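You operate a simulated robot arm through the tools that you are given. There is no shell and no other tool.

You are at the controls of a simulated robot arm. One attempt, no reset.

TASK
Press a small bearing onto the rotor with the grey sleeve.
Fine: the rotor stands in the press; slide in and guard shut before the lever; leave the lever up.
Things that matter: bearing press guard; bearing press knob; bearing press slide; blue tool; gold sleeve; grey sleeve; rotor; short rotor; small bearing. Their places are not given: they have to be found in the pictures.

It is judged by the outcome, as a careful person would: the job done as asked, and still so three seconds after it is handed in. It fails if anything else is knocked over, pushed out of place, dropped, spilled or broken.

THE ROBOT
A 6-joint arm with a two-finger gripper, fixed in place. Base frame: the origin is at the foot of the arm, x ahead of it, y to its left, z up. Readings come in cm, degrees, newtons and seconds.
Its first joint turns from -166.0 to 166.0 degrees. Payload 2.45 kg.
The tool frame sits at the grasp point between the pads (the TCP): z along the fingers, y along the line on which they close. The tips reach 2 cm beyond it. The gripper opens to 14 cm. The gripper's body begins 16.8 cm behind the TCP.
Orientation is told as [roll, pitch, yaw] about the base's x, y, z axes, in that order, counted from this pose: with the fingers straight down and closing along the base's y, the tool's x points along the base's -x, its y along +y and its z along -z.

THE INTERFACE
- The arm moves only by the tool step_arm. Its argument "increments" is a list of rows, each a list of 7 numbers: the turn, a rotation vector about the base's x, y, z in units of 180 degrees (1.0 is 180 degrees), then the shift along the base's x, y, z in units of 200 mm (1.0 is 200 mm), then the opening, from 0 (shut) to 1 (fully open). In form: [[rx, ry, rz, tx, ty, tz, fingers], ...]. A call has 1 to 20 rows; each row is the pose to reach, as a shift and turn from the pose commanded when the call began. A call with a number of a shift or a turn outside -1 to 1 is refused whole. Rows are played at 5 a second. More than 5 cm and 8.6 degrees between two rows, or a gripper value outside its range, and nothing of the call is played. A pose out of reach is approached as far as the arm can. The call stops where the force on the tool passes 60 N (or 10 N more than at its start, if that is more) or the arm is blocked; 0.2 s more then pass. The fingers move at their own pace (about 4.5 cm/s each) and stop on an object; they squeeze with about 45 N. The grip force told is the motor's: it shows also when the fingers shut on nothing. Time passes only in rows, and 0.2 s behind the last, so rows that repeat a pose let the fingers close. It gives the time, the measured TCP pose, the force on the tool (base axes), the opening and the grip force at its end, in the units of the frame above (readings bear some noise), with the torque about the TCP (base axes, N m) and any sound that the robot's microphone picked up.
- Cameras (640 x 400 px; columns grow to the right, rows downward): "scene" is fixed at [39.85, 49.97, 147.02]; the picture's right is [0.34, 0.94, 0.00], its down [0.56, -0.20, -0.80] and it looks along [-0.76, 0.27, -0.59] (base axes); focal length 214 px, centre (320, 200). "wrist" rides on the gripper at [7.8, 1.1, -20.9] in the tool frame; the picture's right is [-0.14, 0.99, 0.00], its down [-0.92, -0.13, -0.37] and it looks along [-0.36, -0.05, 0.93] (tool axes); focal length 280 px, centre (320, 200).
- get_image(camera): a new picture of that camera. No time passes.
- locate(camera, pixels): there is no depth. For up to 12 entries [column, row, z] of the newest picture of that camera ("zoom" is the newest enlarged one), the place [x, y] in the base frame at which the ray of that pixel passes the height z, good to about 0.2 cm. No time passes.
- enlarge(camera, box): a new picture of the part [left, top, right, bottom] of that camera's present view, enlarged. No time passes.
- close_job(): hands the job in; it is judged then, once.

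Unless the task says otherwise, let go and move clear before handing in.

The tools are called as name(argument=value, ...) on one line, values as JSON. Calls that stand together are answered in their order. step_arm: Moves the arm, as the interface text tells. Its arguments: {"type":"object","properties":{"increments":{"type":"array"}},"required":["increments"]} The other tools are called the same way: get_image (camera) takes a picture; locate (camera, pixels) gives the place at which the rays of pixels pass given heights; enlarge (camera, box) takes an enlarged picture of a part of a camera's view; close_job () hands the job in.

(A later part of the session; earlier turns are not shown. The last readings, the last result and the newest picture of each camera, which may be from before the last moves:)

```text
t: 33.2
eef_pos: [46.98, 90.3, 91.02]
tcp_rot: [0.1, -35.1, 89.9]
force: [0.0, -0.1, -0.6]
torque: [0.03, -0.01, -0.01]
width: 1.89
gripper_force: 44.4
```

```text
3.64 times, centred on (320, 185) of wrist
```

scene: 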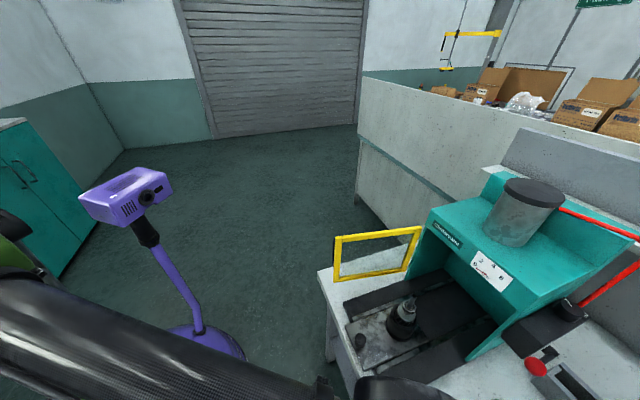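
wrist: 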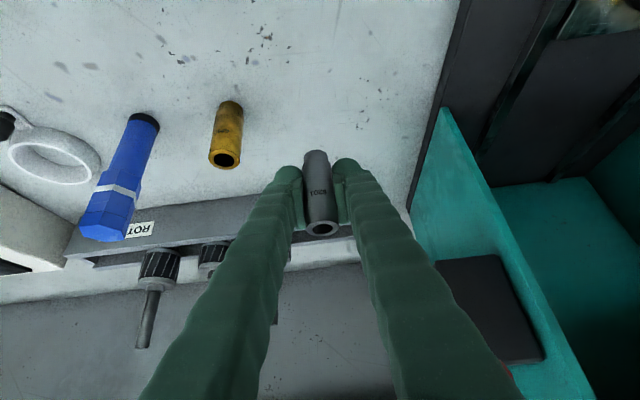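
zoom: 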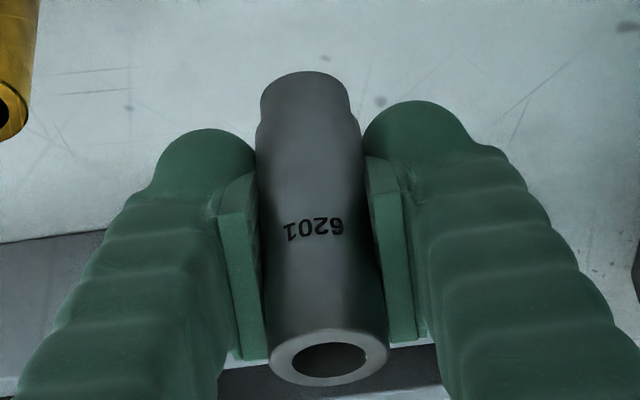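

The sleeve came up cleanly and hangs upright. I'll carry it back from the bench, up to about z 106 and across to a point just short of the rotor.

step_arm(increments=[[0, 0, 0, 0, -0.05, 0.2, 0.1], [0, 0, 0, 0, -0.2, 0.38, 0.1], [0, 0, 0, 0, -0.4, 0.5, 0.1], [0, 0, 0, -0.05, -0.6, 0.6, 0.1], [0, 0, 0, -0.2, -0.75, 0.7, 0.1], [0, 0, 0, -0.4, -0.8, 0.76, 0.1], [0, 0, 0, -0.6, -0.8, 0.78, 0.1], [0, 0, 0, -0.8, -0.8, 0.78, 0.1], [0, 0, 0, -1.0, -0.8, 0.78, 0.1], [0, 0, 0, -1.0, -0.8, 0.78, 0.1]])

get_image(camera="wrist")

get_image(camera="scene")

```text
t: 35.4
eef_pos: [27.27, 74.65, 106.49]
tcp_rot: [0.1, -35.2, 90.0]
force: [0.7, 0.4, -1.3]
torque: [0.02, -0.03, 0.01]
width: 1.88
gripper_force: 43.9
```

```text
taken
```

wrist: 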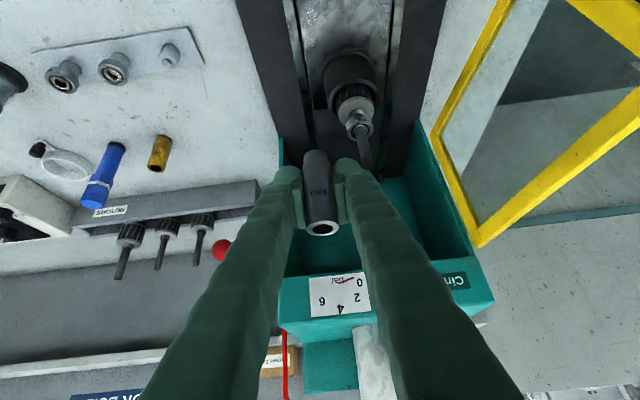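

```text
taken
```

scene: 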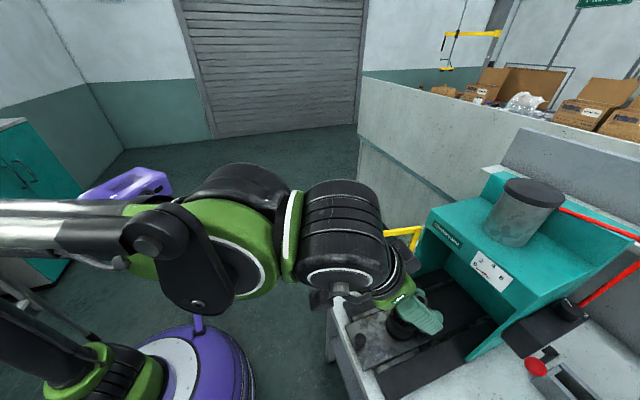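

The sleeve is in view along with the rotor and its bearing at wrist (360,120). I'll shift x into line with the rotor while staying short of it in y, then measure.

step_arm(increments=[[0, 0, 0, -0.13, 0.02, 0, 0.1], [0, 0, 0, -0.26, 0.04, 0, 0.1], [0, 0, 0, -0.26, 0.04, 0, 0.1]])

get_image(camera="wrist")

enlarge(camera="wrist", box=[260, 80, 380, 240])

enlarge(camera="scene", box=[360, 250, 460, 350])

```text
t: 36.2
eef_pos: [21.83, 75.5, 106.38]
tcp_rot: [0.1, -35.2, 89.9]
force: [0.2, 0.3, -1.2]
torque: [-0.02, 0.02, 0.0]
width: 1.9
gripper_force: 44.0
```

```text
taken
```

wrist: 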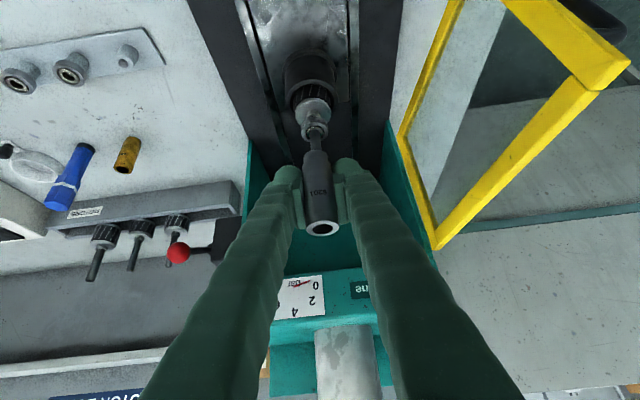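

```text
2.50 times, centred on (320, 160) of wrist
```

zoom: 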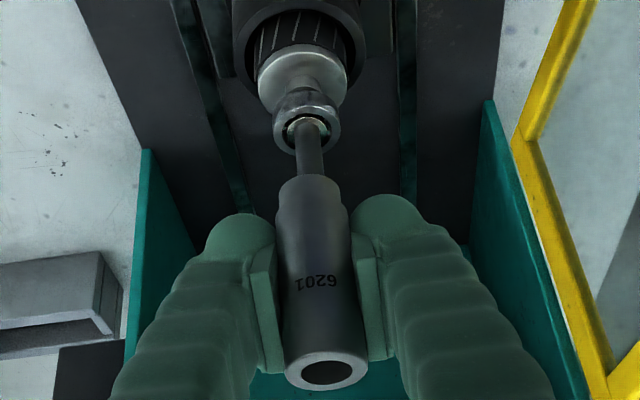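

```text
4.00 times, centred on (410, 300) of scene
```

zoom: 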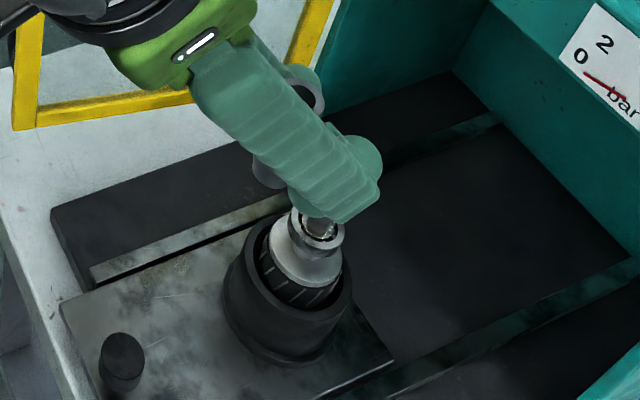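

Shaft, bearing and sleeve are nearly in line. I'll move forward over the rotor at the same height, where the sleeve bottom at about 102.4 clears the shaft tip at 98.7.

step_arm(increments=[[0, 0, 0, 0, 0.12, 0, 0.1], [0, 0, 0, 0, 0.22, 0, 0.1], [0, 0, 0, 0, 0.22, 0, 0.1]])

get_image(camera="wrist")

enlarge(camera="wrist", box=[260, 80, 380, 240])

enlarge(camera="scene", box=[380, 250, 460, 330])

```text
t: 37.0
eef_pos: [21.8, 79.87, 106.54]
tcp_rot: [0.1, -35.1, 90.0]
force: [0.6, 0.5, -1.1]
torque: [-0.02, -0.01, -0.03]
width: 1.86
gripper_force: 43.4
```

```text
taken
```

wrist: 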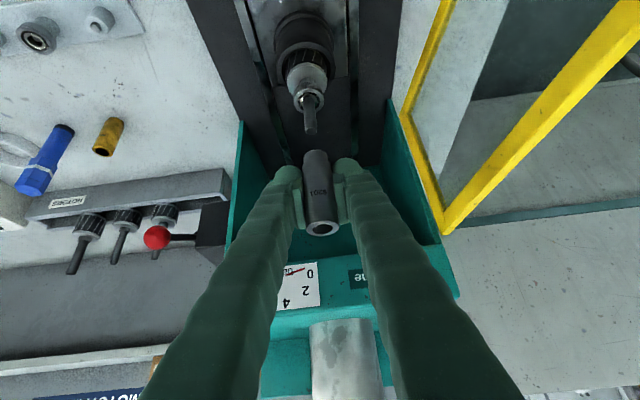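

```text
2.50 times, centred on (320, 160) of wrist
```

zoom: 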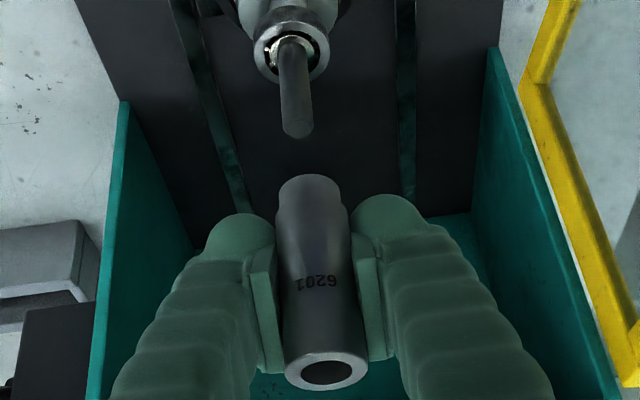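

```text
5.00 times, centred on (420, 290) of scene
```

zoom: 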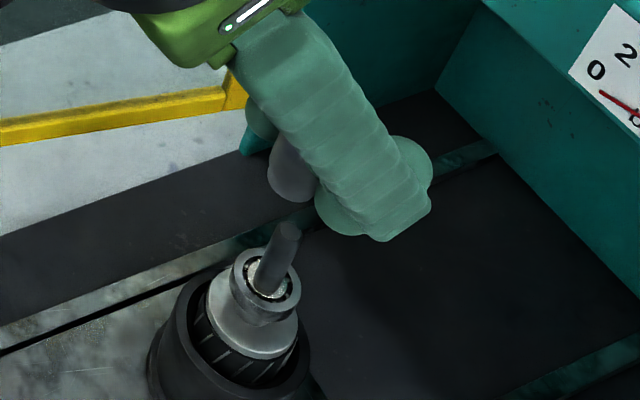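

The scene zoom shows the shaft below the sleeve nose. In the wrist zoom the sleeve axis lies slightly towards -x of the shaft. I'll locate the sleeve top, nose and shaft tip to work out the offsets.

locate(camera="wrist", pixels=[[322.4, 228.4, 109.3], [322.4, 228.4, 109.0], [315.4, 156.6, 102.0], [315.4, 156.6, 102.5], [315.4, 156.6, 103], [310.8, 131.2, 98.7], [310.8, 131.2, 98.7], [310.8, 131.2, 99.0], [308, 98, 94.3], [322.4, 228.4, 109.6]])

get_image(camera="scene")

locate(camera="scene", pixels=[[413.8, 296.3, 98.7], [413.8, 296.3, 98.7], [414.8, 287, 102.5], [414.8, 287, 102]])

enlarge(camera="scene", box=[400, 270, 430, 305])

```text
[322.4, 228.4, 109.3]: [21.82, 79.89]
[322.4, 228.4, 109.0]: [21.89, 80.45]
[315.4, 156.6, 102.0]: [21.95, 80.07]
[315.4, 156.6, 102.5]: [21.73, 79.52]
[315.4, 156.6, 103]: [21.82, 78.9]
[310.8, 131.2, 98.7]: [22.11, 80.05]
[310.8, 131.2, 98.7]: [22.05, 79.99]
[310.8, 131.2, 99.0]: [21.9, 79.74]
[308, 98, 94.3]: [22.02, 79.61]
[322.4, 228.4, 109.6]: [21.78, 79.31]
```

```text
taken
```

scene: 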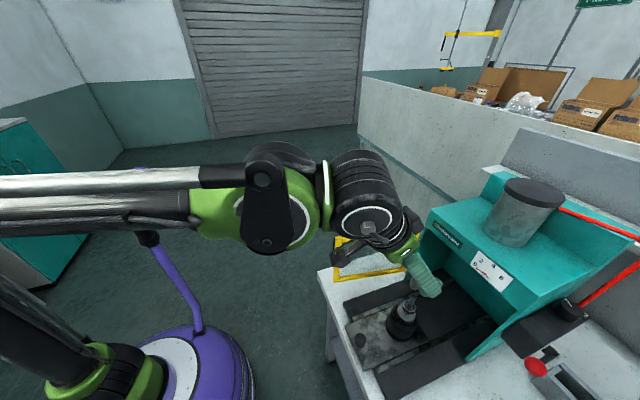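

```text
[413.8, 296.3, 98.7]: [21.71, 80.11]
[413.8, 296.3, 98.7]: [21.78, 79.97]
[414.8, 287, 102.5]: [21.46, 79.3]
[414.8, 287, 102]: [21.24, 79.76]
```

```text
11.43 times, centred on (415, 288) of scene
```

zoom: 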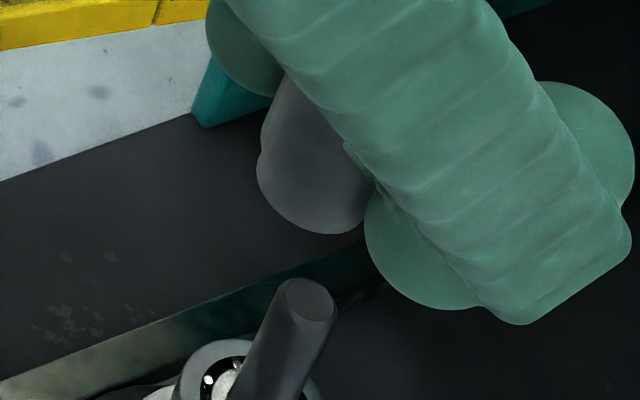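

Triangulating the sleeve nose from both cameras puts it near (21.75, 78.85, 103.1), against the shaft tip at (22.0, 80.0, 98.8). I'll shift +0.22 cm in x and +1.1 cm in y, keeping height, then recheck.

step_arm(increments=[[0, 0, 0, 0.006, 0.03, 0, 0.1], [0, 0, 0, 0.011, 0.055, 0, 0.1], [0, 0, 0, 0.011, 0.055, -0.05, 0.1], [0, 0, 0, 0.011, 0.055, -0.1, 0.1], [0, 0, 0, 0.011, 0.055, -0.1, 0.1]])

get_image(camera="wrist")

enlarge(camera="wrist", box=[280, 90, 360, 190])

enlarge(camera="scene", box=[400, 270, 430, 305])

```text
t: 38.2
eef_pos: [22.1, 80.74, 104.75]
tcp_rot: [0.0, -35.2, 89.9]
force: [-0.5, 0.8, -1.1]
torque: [0.02, -0.02, 0.0]
width: 1.9
gripper_force: 44.1
```

```text
taken
```

wrist: 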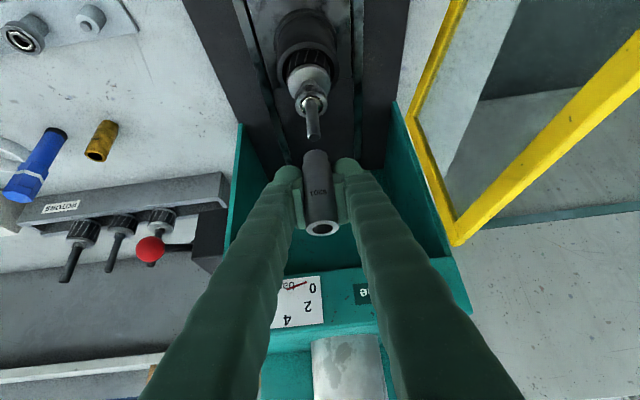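

```text
4.00 times, centred on (320, 140) of wrist
```

zoom: 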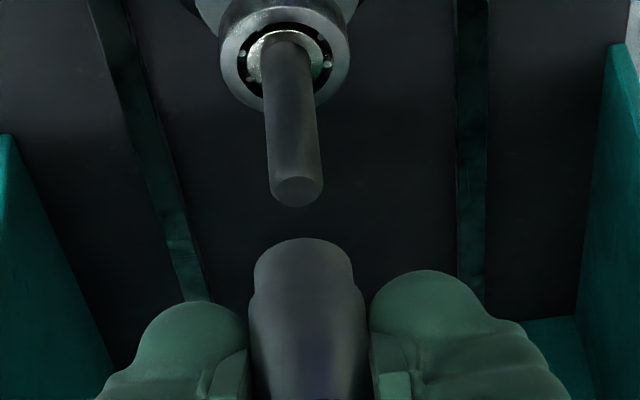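

```text
11.43 times, centred on (415, 288) of scene
```

zoom: 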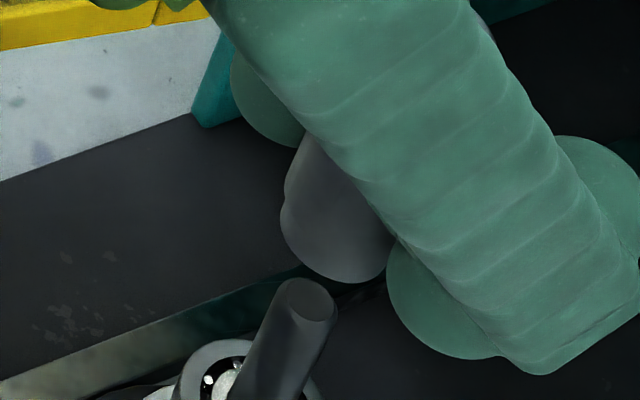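

The scene zoom now puts the nose directly above the shaft tip, and in the wrist zoom the axes match in x (302 vs 303). I'll verify y with locate.

locate(camera="wrist", pixels=[[315.9, 156.25, 101.1], [315.9, 156.25, 101.1], [315.9, 156.25, 101.4], [314.25, 137.5, 98.8], [314.25, 137.5, 98.8], [322, 228.4, 107.9], [322, 228.4, 107.9]])

get_image(camera="scene")

locate(camera="scene", pixels=[[416.6, 291.6, 101.1], [416.6, 291.6, 101.1], [416.6, 291.6, 101.4], [414.2, 296.9, 98.8], [414.2, 296.9, 98.8]])

```text
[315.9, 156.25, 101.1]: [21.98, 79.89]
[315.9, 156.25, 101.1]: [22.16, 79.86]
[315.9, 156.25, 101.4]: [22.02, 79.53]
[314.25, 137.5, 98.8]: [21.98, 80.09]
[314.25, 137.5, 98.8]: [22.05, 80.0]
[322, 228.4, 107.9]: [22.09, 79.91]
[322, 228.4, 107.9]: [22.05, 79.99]
```

```text
taken
```

scene: 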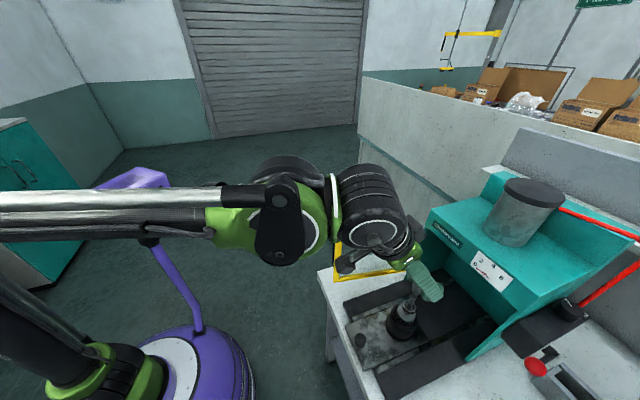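

```text
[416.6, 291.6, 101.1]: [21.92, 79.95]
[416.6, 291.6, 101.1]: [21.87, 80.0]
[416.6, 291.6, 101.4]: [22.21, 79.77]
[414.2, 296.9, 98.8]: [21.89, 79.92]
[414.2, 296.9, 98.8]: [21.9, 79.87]
```

The nose at about (22.0, 79.93) and tip at about (21.95, 79.97) agree within 0.1 cm. I'll lower to just above the tip and recheck.

step_arm(increments=[[0, 0, 0, 0, 0.002, -0.03, 0.1], [0, 0, 0, 0, 0.002, -0.06, 0.1], [0, 0, 0, 0, 0.002, -0.09, 0.1], [0, 0, 0, 0, 0.002, -0.09, 0.1]])

get_image(camera="wrist")

enlarge(camera="wrist", box=[280, 90, 360, 190])

enlarge(camera="scene", box=[400, 270, 430, 305])

```text
t: 39.2
eef_pos: [22.02, 80.72, 102.81]
tcp_rot: [0.1, -35.3, 90.0]
force: [-0.7, -0.4, -0.7]
torque: [0.03, 0.02, -0.01]
width: 1.9
gripper_force: 43.8
```

```text
taken
```

wrist: 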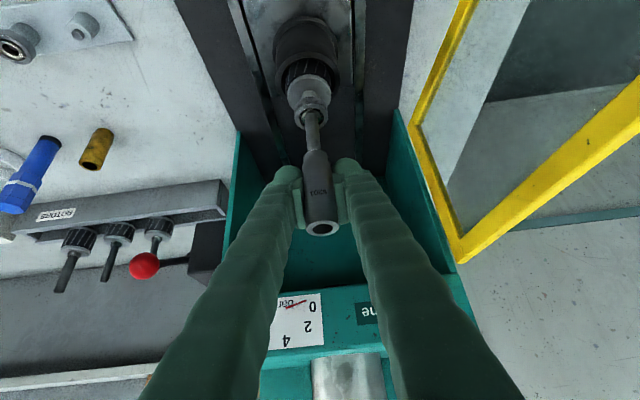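

```text
4.00 times, centred on (320, 140) of wrist
```

zoom: 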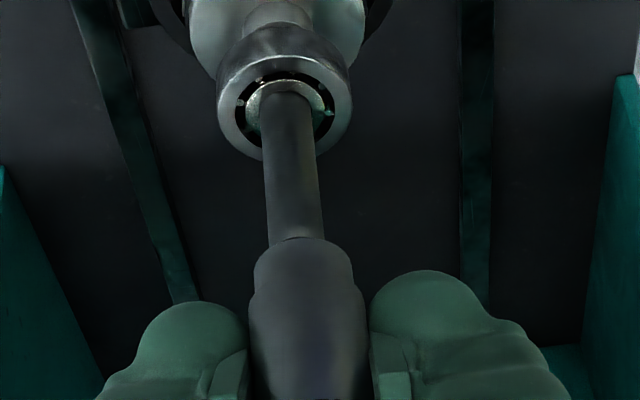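

```text
11.43 times, centred on (415, 288) of scene
```

zoom: 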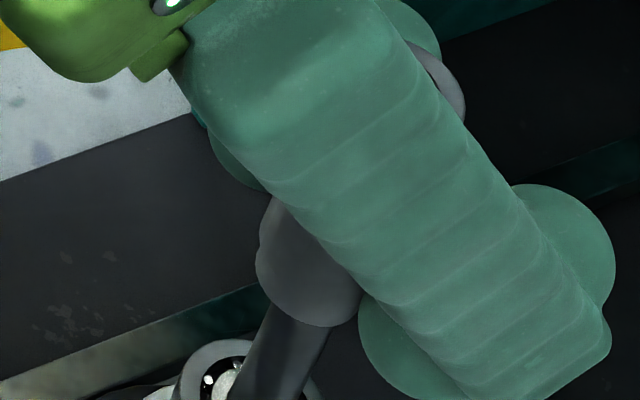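

The nose is just above the tip, with a residual of about 0.08 cm in x and 0.05 cm in y. I'll correct that and lower in fine steps while watching the force.

step_arm(increments=[[0, 0, 0, 0.004, 0.0025, 0, 0.1], [0, 0, 0, 0.004, 0.0025, -0.015, 0.1], [0, 0, 0, 0.004, 0.0025, -0.03, 0.1], [0, 0, 0, 0.004, 0.0025, -0.045, 0.1]])

enlarge(camera="wrist", box=[280, 90, 360, 190])

enlarge(camera="scene", box=[395, 275, 425, 315])

```text
t: 40.2
eef_pos: [22.1, 80.83, 102.02]
tcp_rot: [0.1, -35.2, 90.0]
force: [-0.2, 0.6, -0.5]
torque: [-0.01, -0.02, 0.0]
width: 1.9
gripper_force: 43.7
```

```text
4.00 times, centred on (320, 140) of wrist
```

zoom: 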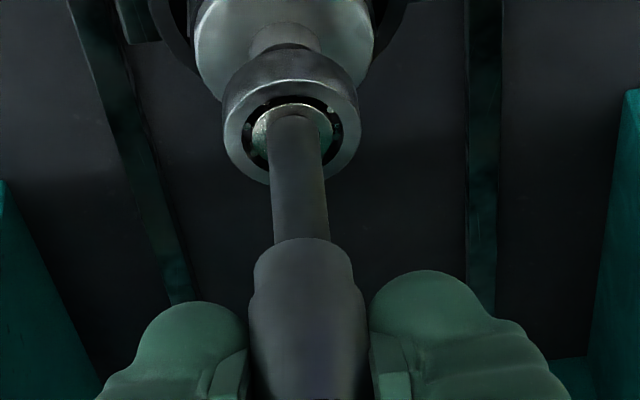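

```text
10.00 times, centred on (410, 295) of scene
```

zoom: 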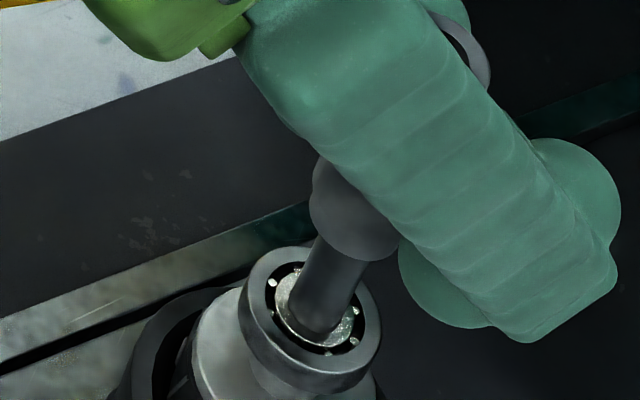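

No contact force yet, and the visible shaft is getting shorter beneath the nose. I'll continue down.

step_arm(increments=[[0, 0, 0, 0, 0, -0.015, 0.1], [0, 0, 0, 0, 0, -0.03, 0.1], [0, 0, 0, 0, 0, -0.045, 0.1], [0, 0, 0, 0, 0, -0.06, 0.1]])

enlarge(camera="wrist", box=[280, 90, 360, 190])

enlarge(camera="scene", box=[395, 275, 425, 315])

```text
t: 41.2
eef_pos: [22.0, 80.87, 100.91]
tcp_rot: [0.1, -35.2, 90.0]
force: [0.1, -0.8, -1.1]
torque: [-0.05, 0.0, 0.05]
width: 1.88
gripper_force: 44.3
```

```text
4.00 times, centred on (320, 140) of wrist
```

zoom: 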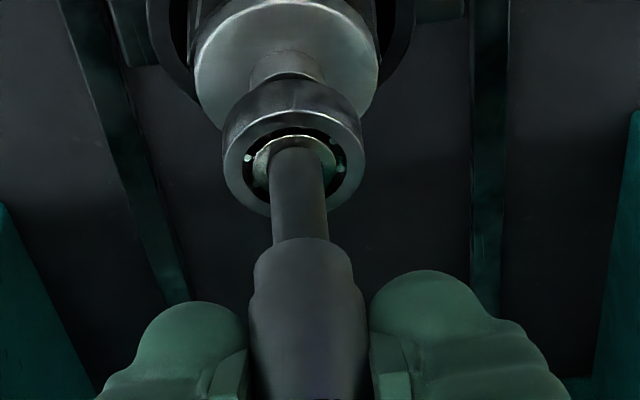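

```text
10.00 times, centred on (410, 295) of scene
```

zoom: 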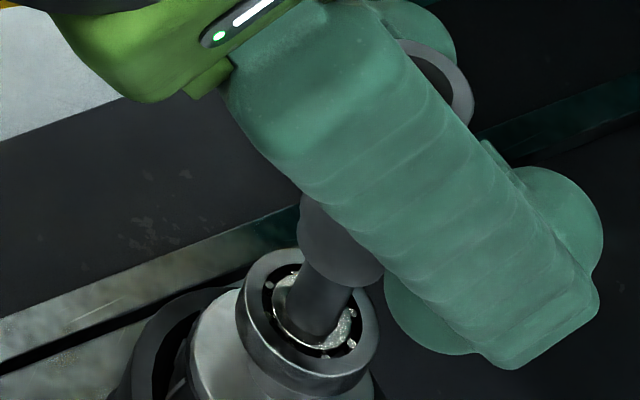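

The shaft tip is inside the sleeve with no force. The bearing top is at about 94.3 cm, so I'll keep lowering in small steps.

step_arm(increments=[[0, 0, 0, 0, 0, -0.02, 0.1], [0, 0, 0, 0, 0, -0.04, 0.1], [0, 0, 0, 0, 0, -0.06, 0.1], [0, 0, 0, 0, 0, -0.08, 0.1], [0, 0, 0, 0, 0, -0.1, 0.1], [0, 0, 0, 0, 0, -0.115, 0.1]])

enlarge(camera="wrist", box=[280, 90, 360, 190])

enlarge(camera="scene", box=[395, 275, 425, 315])

```text
t: 42.6
eef_pos: [21.99, 80.89, 98.55]
tcp_rot: [0.1, -35.2, 90.0]
force: [-1.1, 0.2, -0.7]
torque: [0.02, 0.0, 0.0]
width: 1.89
gripper_force: 43.7
```

```text
4.00 times, centred on (320, 140) of wrist
```

zoom: 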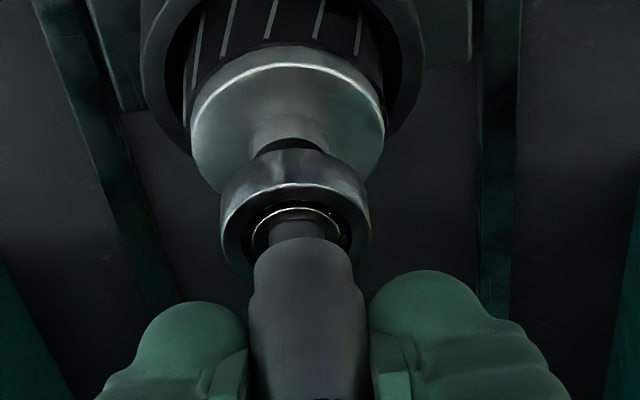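

```text
10.00 times, centred on (410, 295) of scene
```

zoom: 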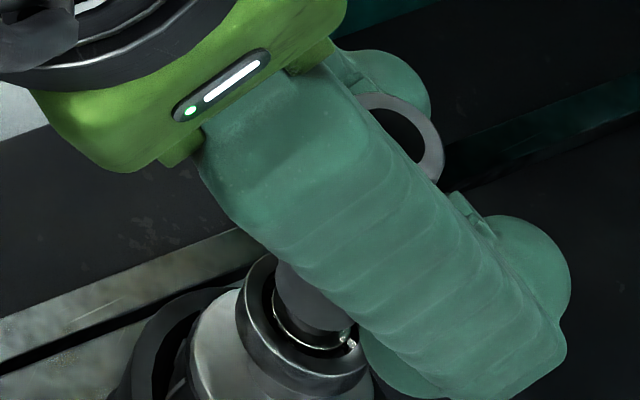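

The nose is about half a centimetre above the bearing's inner ring. I'll lower in 0.1 cm steps until I feel contact.

step_arm(increments=[[0, 0, 0, 0, 0, -0.008, 0.1], [0, 0, 0, 0, 0, -0.016, 0.1], [0, 0, 0, 0, 0, -0.024, 0.1], [0, 0, 0, 0, 0, -0.024, 0.1]])

enlarge(camera="wrist", box=[280, 90, 360, 190])

```text
t: 43.6
eef_pos: [22.04, 80.92, 98.08]
tcp_rot: [0.1, -35.2, 89.9]
force: [-0.1, 0.3, -0.6]
torque: [0.02, -0.02, 0.02]
width: 1.9
gripper_force: 44.0
```

```text
4.00 times, centred on (320, 140) of wrist
```

zoom: 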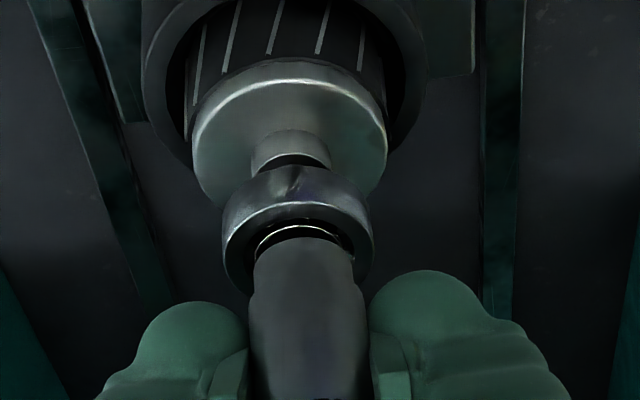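

step_arm(increments=[[0, 0, 0, 0, 0, -0.005, 0.1], [0, 0, 0, 0, 0, -0.01, 0.1], [0, 0, 0, 0, 0, -0.015, 0.1], [0, 0, 0, 0, 0, -0.015, 0.1]])

enlarge(camera="wrist", box=[280, 90, 360, 190])

```text
t: 44.6
eef_pos: [22.13, 80.93, 97.76]
tcp_rot: [0.1, -35.2, 90.0]
force: [-0.5, -0.1, -0.6]
torque: [0.0, 0.03, -0.02]
width: 1.91
gripper_force: 44.8
```

```text
4.00 times, centred on (320, 140) of wrist
```

zoom: 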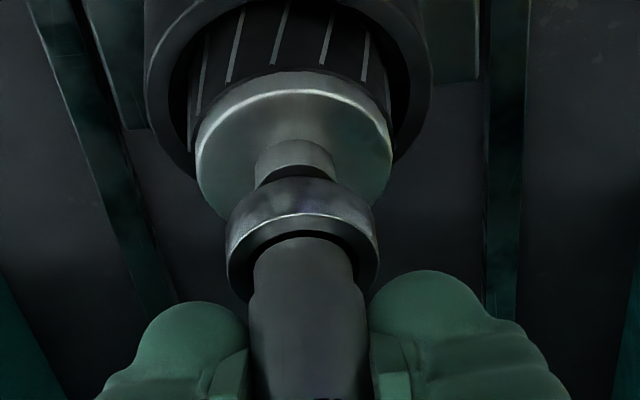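

step_arm(increments=[[0, 0, 0, 0, 0, -0.005, 0.1], [0, 0, 0, 0, 0, -0.01, 0.1], [0, 0, 0, 0, 0, -0.01, 0.1]])

enlarge(camera="wrist", box=[280, 90, 360, 190])

enlarge(camera="scene", box=[390, 285, 420, 325])

```text
t: 45.4
eef_pos: [21.96, 80.73, 97.57]
tcp_rot: [0.1, -35.2, 90.0]
force: [0.2, 0.1, 20.8]
torque: [-0.22, -0.01, -0.01]
width: 1.87
gripper_force: 44.1
```

```text
4.00 times, centred on (320, 140) of wrist
```

zoom: 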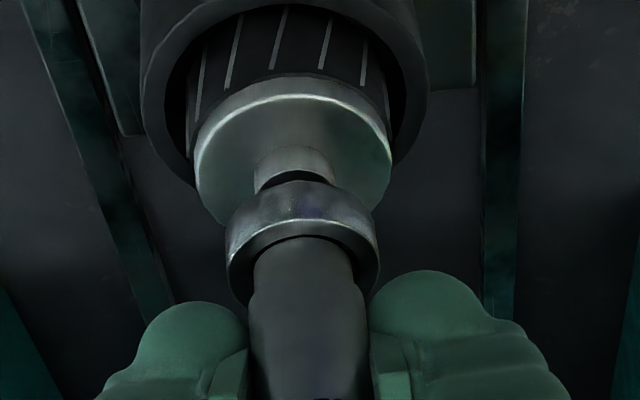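

```text
10.00 times, centred on (405, 305) of scene
```

zoom: 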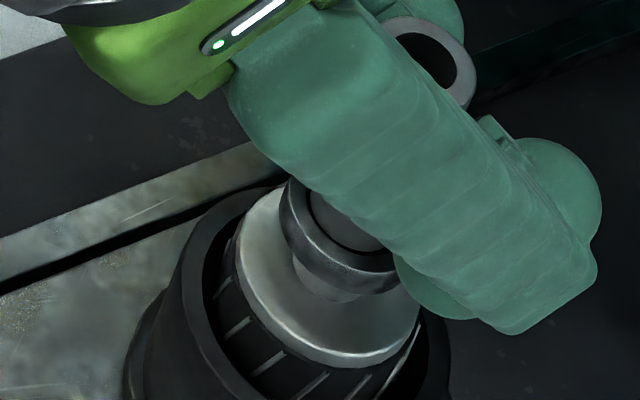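

Contact at 20.8 N means the sleeve nose rests on the bearing. I'll ease off slightly and open the fingers.

step_arm(increments=[[0, 0, 0, 0, 0, 0.006, 0.1], [0, 0, 0, 0, 0, 0.006, 0.16], [0, 0, 0, 0, 0, 0.006, 0.22], [0, 0, 0, 0, 0, 0.006, 0.3], [0, 0, 0, 0, 0, 0.006, 0.34], [0, 0, 0, 0, 0, 0.006, 0.34]])

get_image(camera="wrist")

enlarge(camera="wrist", box=[260, 90, 380, 240])

enlarge(camera="scene", box=[385, 270, 425, 325])

```text
t: 46.8
eef_pos: [22.06, 80.71, 97.72]
tcp_rot: [0.1, -35.2, 89.9]
force: [-0.1, -0.3, -0.9]
torque: [0.01, -0.02, -0.03]
width: 4.77
gripper_force: 0.1
```

```text
taken
```

wrist: 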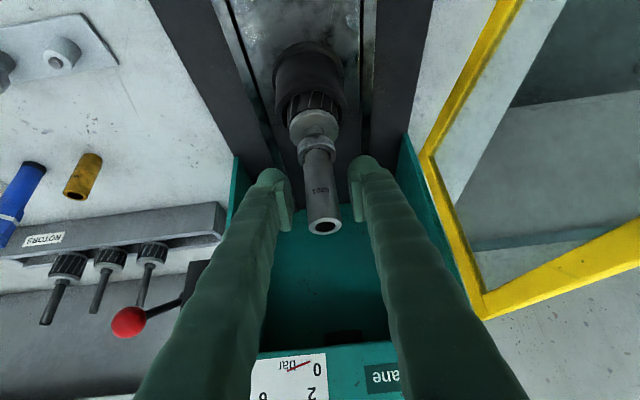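

```text
2.67 times, centred on (320, 165) of wrist
```

zoom: 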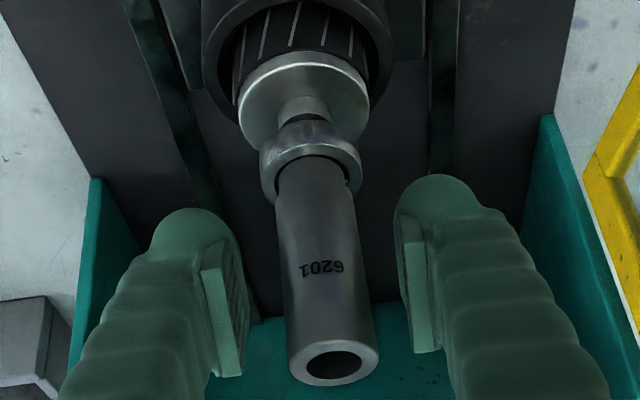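

```text
7.27 times, centred on (405, 298) of scene
```

zoom: 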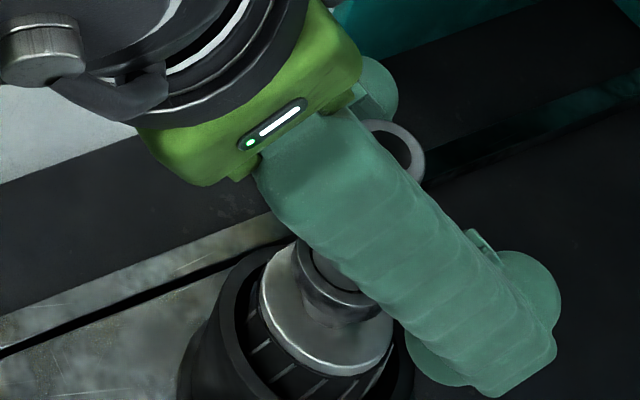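

The sleeve stands upright on the bearing at wrist (322,225). I'll withdraw backwards along the tool axis so the fingers slide off cleanly.

step_arm(increments=[[0, 0, 0, 0, -0.06, 0.085, 0.34], [0, 0, 0, 0, -0.16, 0.23, 0.34], [0, 0, 0, 0, -0.28, 0.4, 0.36], [0, 0, 0, 0, -0.4, 0.57, 0.36], [0, 0, 0, 0, -0.5, 0.7, 0.36], [0, 0, 0, 0, -0.5, 0.7, 0.36]])

get_image(camera="wrist")

get_image(camera="scene")

enlarge(camera="scene", box=[370, 260, 440, 340])

```text
t: 48.2
eef_pos: [22.16, 70.91, 111.75]
tcp_rot: [0.1, -35.2, 89.9]
force: [0.5, 0.7, -0.4]
torque: [-0.06, -0.03, 0.01]
width: 5.06
gripper_force: 0.0
```

```text
taken
```

wrist: 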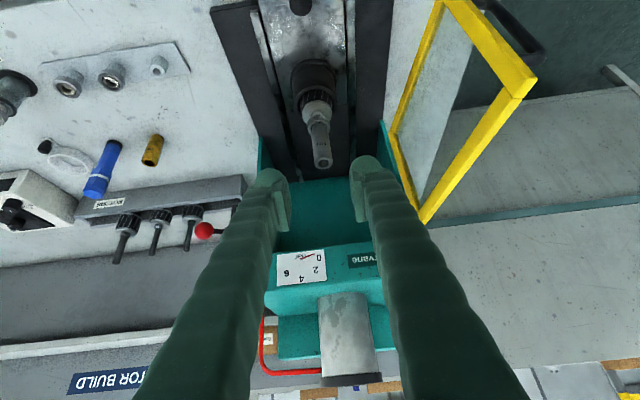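

```text
taken
```

scene: 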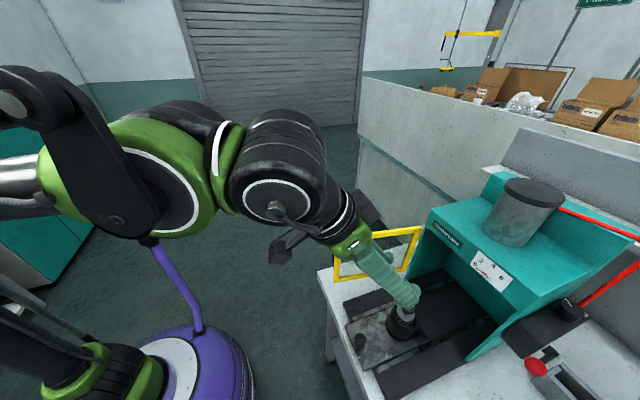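

```text
5.00 times, centred on (405, 300) of scene
```

zoom: 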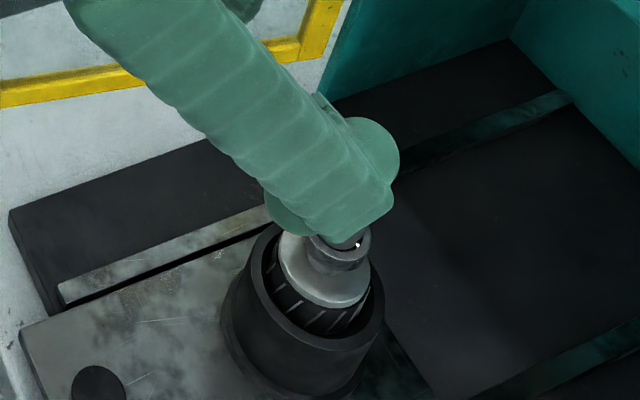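

The sleeve stands on its own on the rotor. Next is the slide, so I'll level the gripper, close the fingers and move in front of the slide's peg at (22.2, 67.3).

step_arm(increments=[[-0.04, 0, 0, 0, -0.15, 0, 0.3], [-0.08, 0, 0, 0, -0.3, -0.05, 0.2], [-0.12, 0, 0, 0, -0.45, -0.15, 0.1], [-0.16, 0, 0, 0, -0.55, -0.3, 0.0], [-0.195, 0, 0, 0, -0.55, -0.5, 0.0], [-0.195, 0, 0, 0, -0.55, -0.7, 0.0], [-0.195, 0, 0, 0, -0.55, -0.88, 0.0], [-0.195, 0, 0, 0, -0.55, -0.88, 0.0]])

get_image(camera="wrist")

get_image(camera="scene")

enlarge(camera="scene", box=[370, 260, 440, 340])

```text
t: 50.0
eef_pos: [21.99, 60.04, 94.05]
tcp_rot: [0.0, -0.1, 90.0]
force: [0.2, -0.9, -1.1]
torque: [-0.02, -0.01, -0.01]
width: 0.0
gripper_force: 29.5
```

```text
taken
```

wrist: 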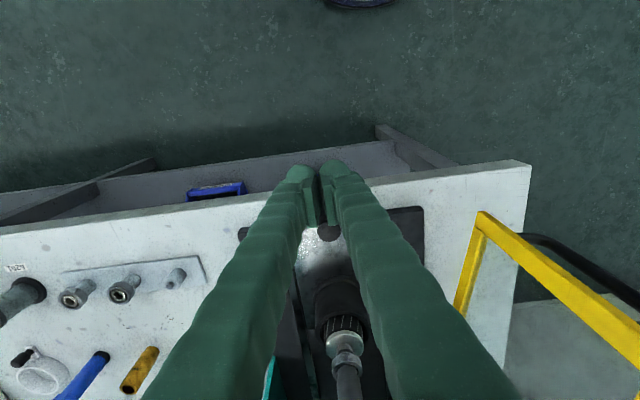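

```text
taken
```

scene: 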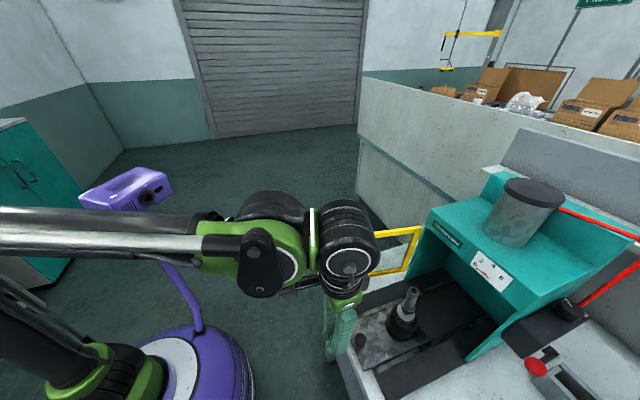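

```text
5.00 times, centred on (405, 300) of scene
```

zoom: 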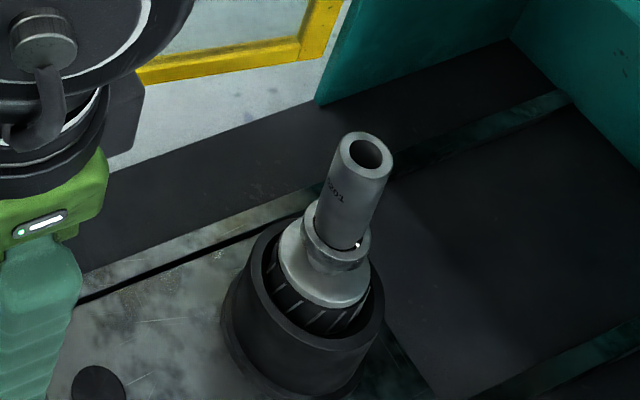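

The sleeve stands straight on the rotor. Before pushing the slide in, I'll check that the press head's lower edge clears the sleeve top at about 101 cm.

locate(camera="scene", pixels=[[520, 315, 100], [520, 315, 104], [520, 315, 108], [451, 252.5, 100], [451, 252.5, 104], [451, 252.5, 108], [412.8, 290.6, 101], [467, 358, 80]])

enlarge(camera="scene", box=[400, 190, 560, 370])

```text
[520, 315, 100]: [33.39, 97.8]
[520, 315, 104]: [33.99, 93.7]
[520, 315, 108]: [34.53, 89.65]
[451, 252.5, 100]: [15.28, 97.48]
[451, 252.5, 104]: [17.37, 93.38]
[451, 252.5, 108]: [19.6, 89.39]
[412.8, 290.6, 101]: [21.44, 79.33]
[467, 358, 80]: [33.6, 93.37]
```

```text
2.22 times, centred on (480, 280) of scene
```

zoom: 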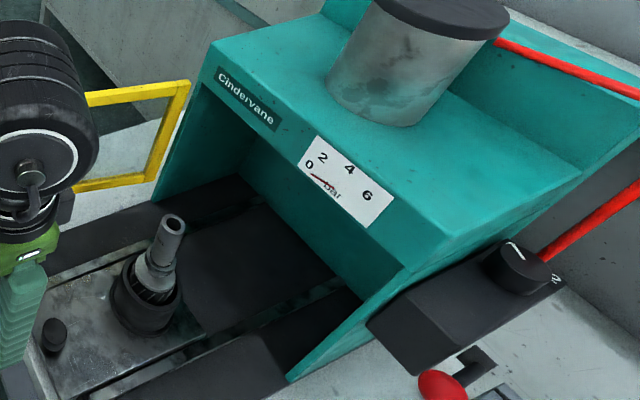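

The head's lower front edge is near 104.4 cm at y≈93, so the sleeve (top about 101 cm) will pass beneath. I'll lower the closed fingers to peg height in front of the slide.

step_arm(increments=[[0, 0, 0, 0.01, 0, -0.2, 0], [0, 0, 0, 0.01, 0, -0.4, 0], [0, 0, 0, 0.01, 0.0, -0.475, 0], [0, 0, 0, 0.01, 0.0, -0.475, 0]])

get_image(camera="wrist")

enlarge(camera="scene", box=[310, 270, 430, 370])

enlarge(camera="wrist", box=[260, 140, 400, 300])

```text
t: 51.0
eef_pos: [22.13, 59.89, 84.33]
tcp_rot: [0.1, -0.1, 90.0]
force: [0.3, 0.8, -0.3]
torque: [-0.01, 0.03, -0.01]
width: 0.01
gripper_force: 29.2
```

```text
taken
```

wrist: 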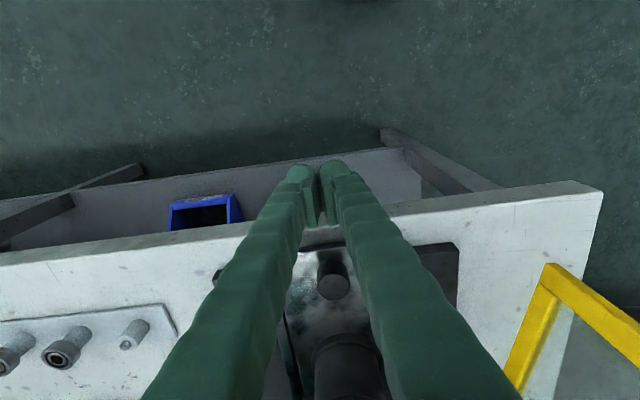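

```text
4.00 times, centred on (370, 320) of scene
```

zoom: 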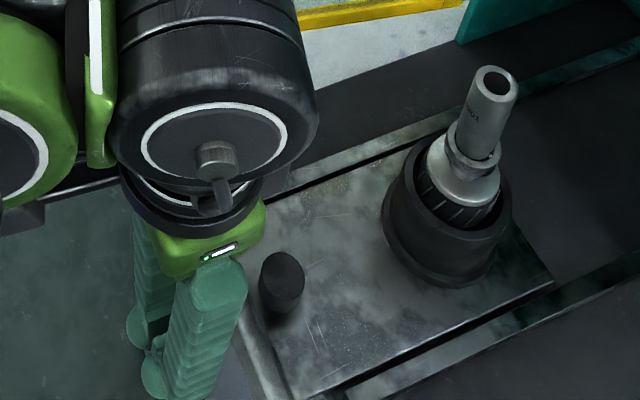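

```text
2.50 times, centred on (330, 220) of wrist
```

zoom: 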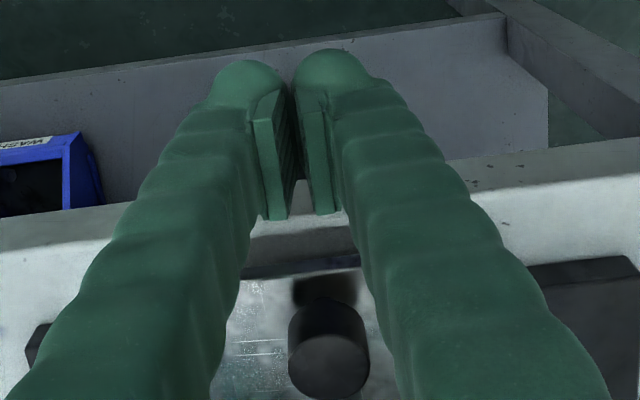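

The closed fingers are lined up with the peg, which shows at wrist (333,283). I'll push the slide in gently towards +y, about 1 cm per row after contact.

step_arm(increments=[[0, 0, 0, -0.003, 0.1, 0, 0], [0, 0, 0, -0.003, 0.17, 0, 0], [0, 0, 0, -0.003, 0.2, 0, 0], [0, 0, 0, -0.003, 0.22, 0, 0], [0, 0, 0, -0.003, 0.25, 0, 0], [0, 0, 0, -0.003, 0.29, 0, 0], [0, 0, 0, -0.003, 0.34, 0, 0], [0, 0, 0, -0.003, 0.39, 0, 0], [0, 0, 0, -0.003, 0.44, 0, 0], [0, 0, 0, -0.003, 0.49, 0, 0], [0, 0, 0, -0.003, 0.54, 0, 0], [0, 0, 0, -0.003, 0.58, 0, 0], [0, 0, 0, -0.003, 0.6, 0, 0]])

get_image(camera="wrist")

enlarge(camera="scene", box=[330, 200, 530, 370])

```text
t: 53.8
eef_pos: [22.24, 71.86, 84.62]
tcp_rot: [0.1, 0.0, 90.0]
force: [0.4, -0.5, -0.3]
torque: [0.01, -0.05, -0.01]
width: 0.0
gripper_force: 29.3
```

```text
taken
```

wrist: 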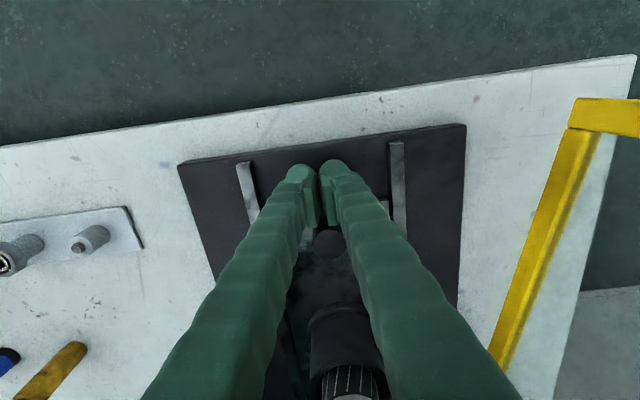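

```text
2.35 times, centred on (430, 285) of scene
```

zoom: 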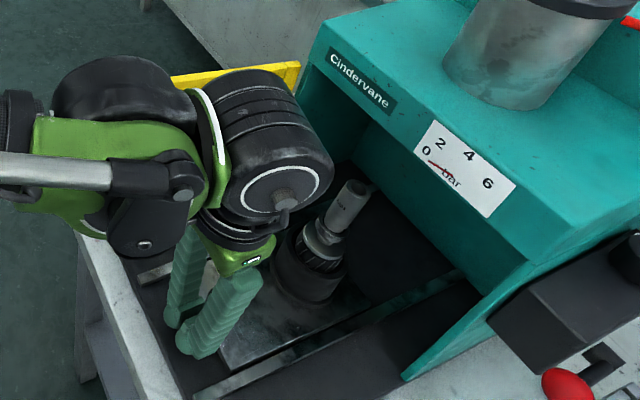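

The slide moves in with almost no force and the sleeve is still upright. To keep the wrist clear of the press head, I'll back off a little, tilt the gripper 25° and then keep pushing.

step_arm(increments=[[0, 0, 0, 0, -0.06, 0.01, 0], [0.045, 0, 0, 0, -0.1, 0.02, 0], [0.09, 0, 0, 0, -0.1, 0.02, 0], [0.135, 0, 0, 0, -0.1, 0.02, 0], [0.135, 0, 0, 0, -0.1, 0.02, 0]])

get_image(camera="wrist")

get_image(camera="scene")

```text
t: 55.0
eef_pos: [22.24, 69.8, 85.06]
tcp_rot: [0.1, -24.4, 90.0]
force: [-0.2, -0.5, -0.1]
torque: [0.0, 0.02, 0.0]
width: 0.0
gripper_force: 29.8
```

```text
taken
```

wrist: 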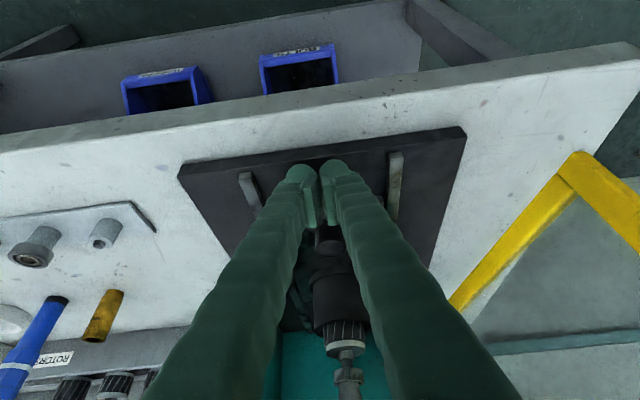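

```text
taken
```

scene: 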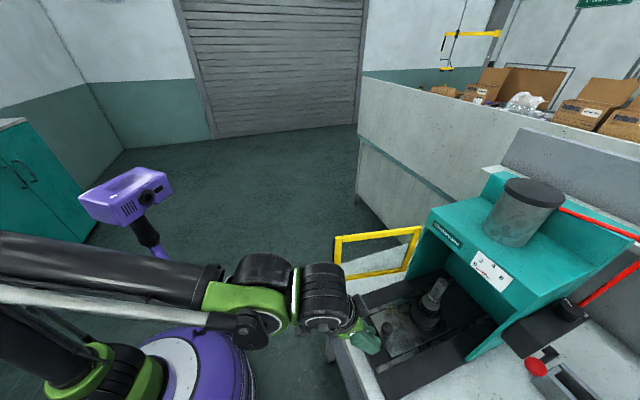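

Everything is stable, with the rotor and sleeve upright on the slide. I'll keep pushing in slowly until it meets its end stop.

step_arm(increments=[[0, 0, 0, -0.003, 0.06, 0, 0], [0, 0, 0, -0.003, 0.11, 0, 0], [0, 0, 0, -0.003, 0.15, 0, 0], [0, 0, 0, -0.003, 0.19, 0, 0], [0, 0, 0, -0.003, 0.23, 0, 0], [0, 0, 0, -0.003, 0.28, 0, 0], [0, 0, 0, -0.003, 0.33, 0, 0], [0, 0, 0, -0.003, 0.38, 0, 0], [0, 0, 0, -0.003, 0.43, 0, 0], [0, 0, 0, -0.003, 0.48, 0, 0], [0, 0, 0, -0.003, 0.52, 0, 0], [0, 0, 0, -0.003, 0.56, 0, 0], [0, 0, 0, -0.003, 0.6, 0, 0]])

get_image(camera="wrist")

get_image(camera="scene")

```text
t: 57.8
eef_pos: [22.13, 81.96, 84.92]
tcp_rot: [0.1, -24.4, 90.0]
force: [0.3, 0.6, -0.2]
torque: [0.04, 0.02, 0.0]
width: 0.0
gripper_force: 29.6
```

```text
taken
```

wrist: 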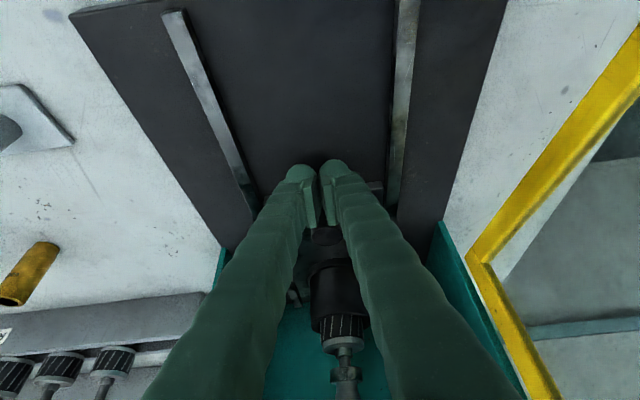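

```text
taken
```

scene: 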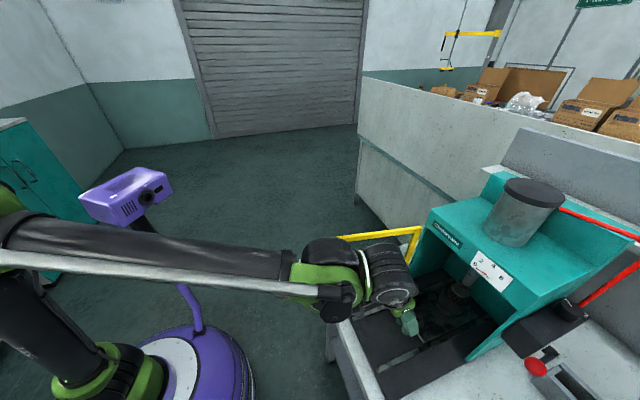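

There is still no resistance, and the rotor is entering the press. I'll continue with small rows until the stop.

step_arm(increments=[[0, 0, 0, 0, 0.03, 0, 0], [0, 0, 0, 0, 0.06, 0, 0], [0, 0, 0, 0, 0.09, 0, 0], [0, 0, 0, 0, 0.12, 0, 0], [0, 0, 0, 0, 0.15, 0, 0], [0, 0, 0, 0, 0.18, 0, 0], [0, 0, 0, 0, 0.21, 0, 0], [0, 0, 0, 0, 0.24, 0, 0]])

get_image(camera="wrist")

get_image(camera="scene")

```text
t: 58.8
eef_pos: [21.98, 83.49, 84.72]
tcp_rot: [0.2, -23.8, 90.1]
force: [-4.8, -28.9, -4.1]
torque: [-0.26, -0.15, 0.26]
width: 0.0
gripper_force: 29.0
stopped in row 4: the force on the tool passed its limit at 72 N (the readings are from after the stop); the commanded pose is now the measured one
```

```text
taken
```

wrist: 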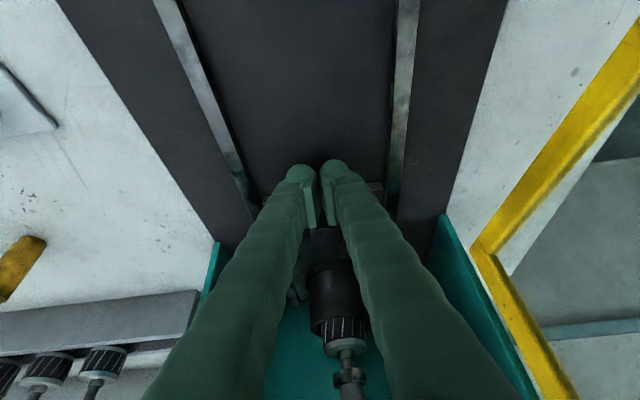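

```text
taken
```

scene: 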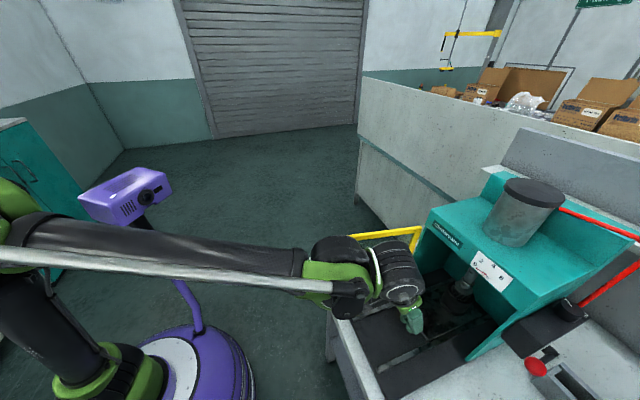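

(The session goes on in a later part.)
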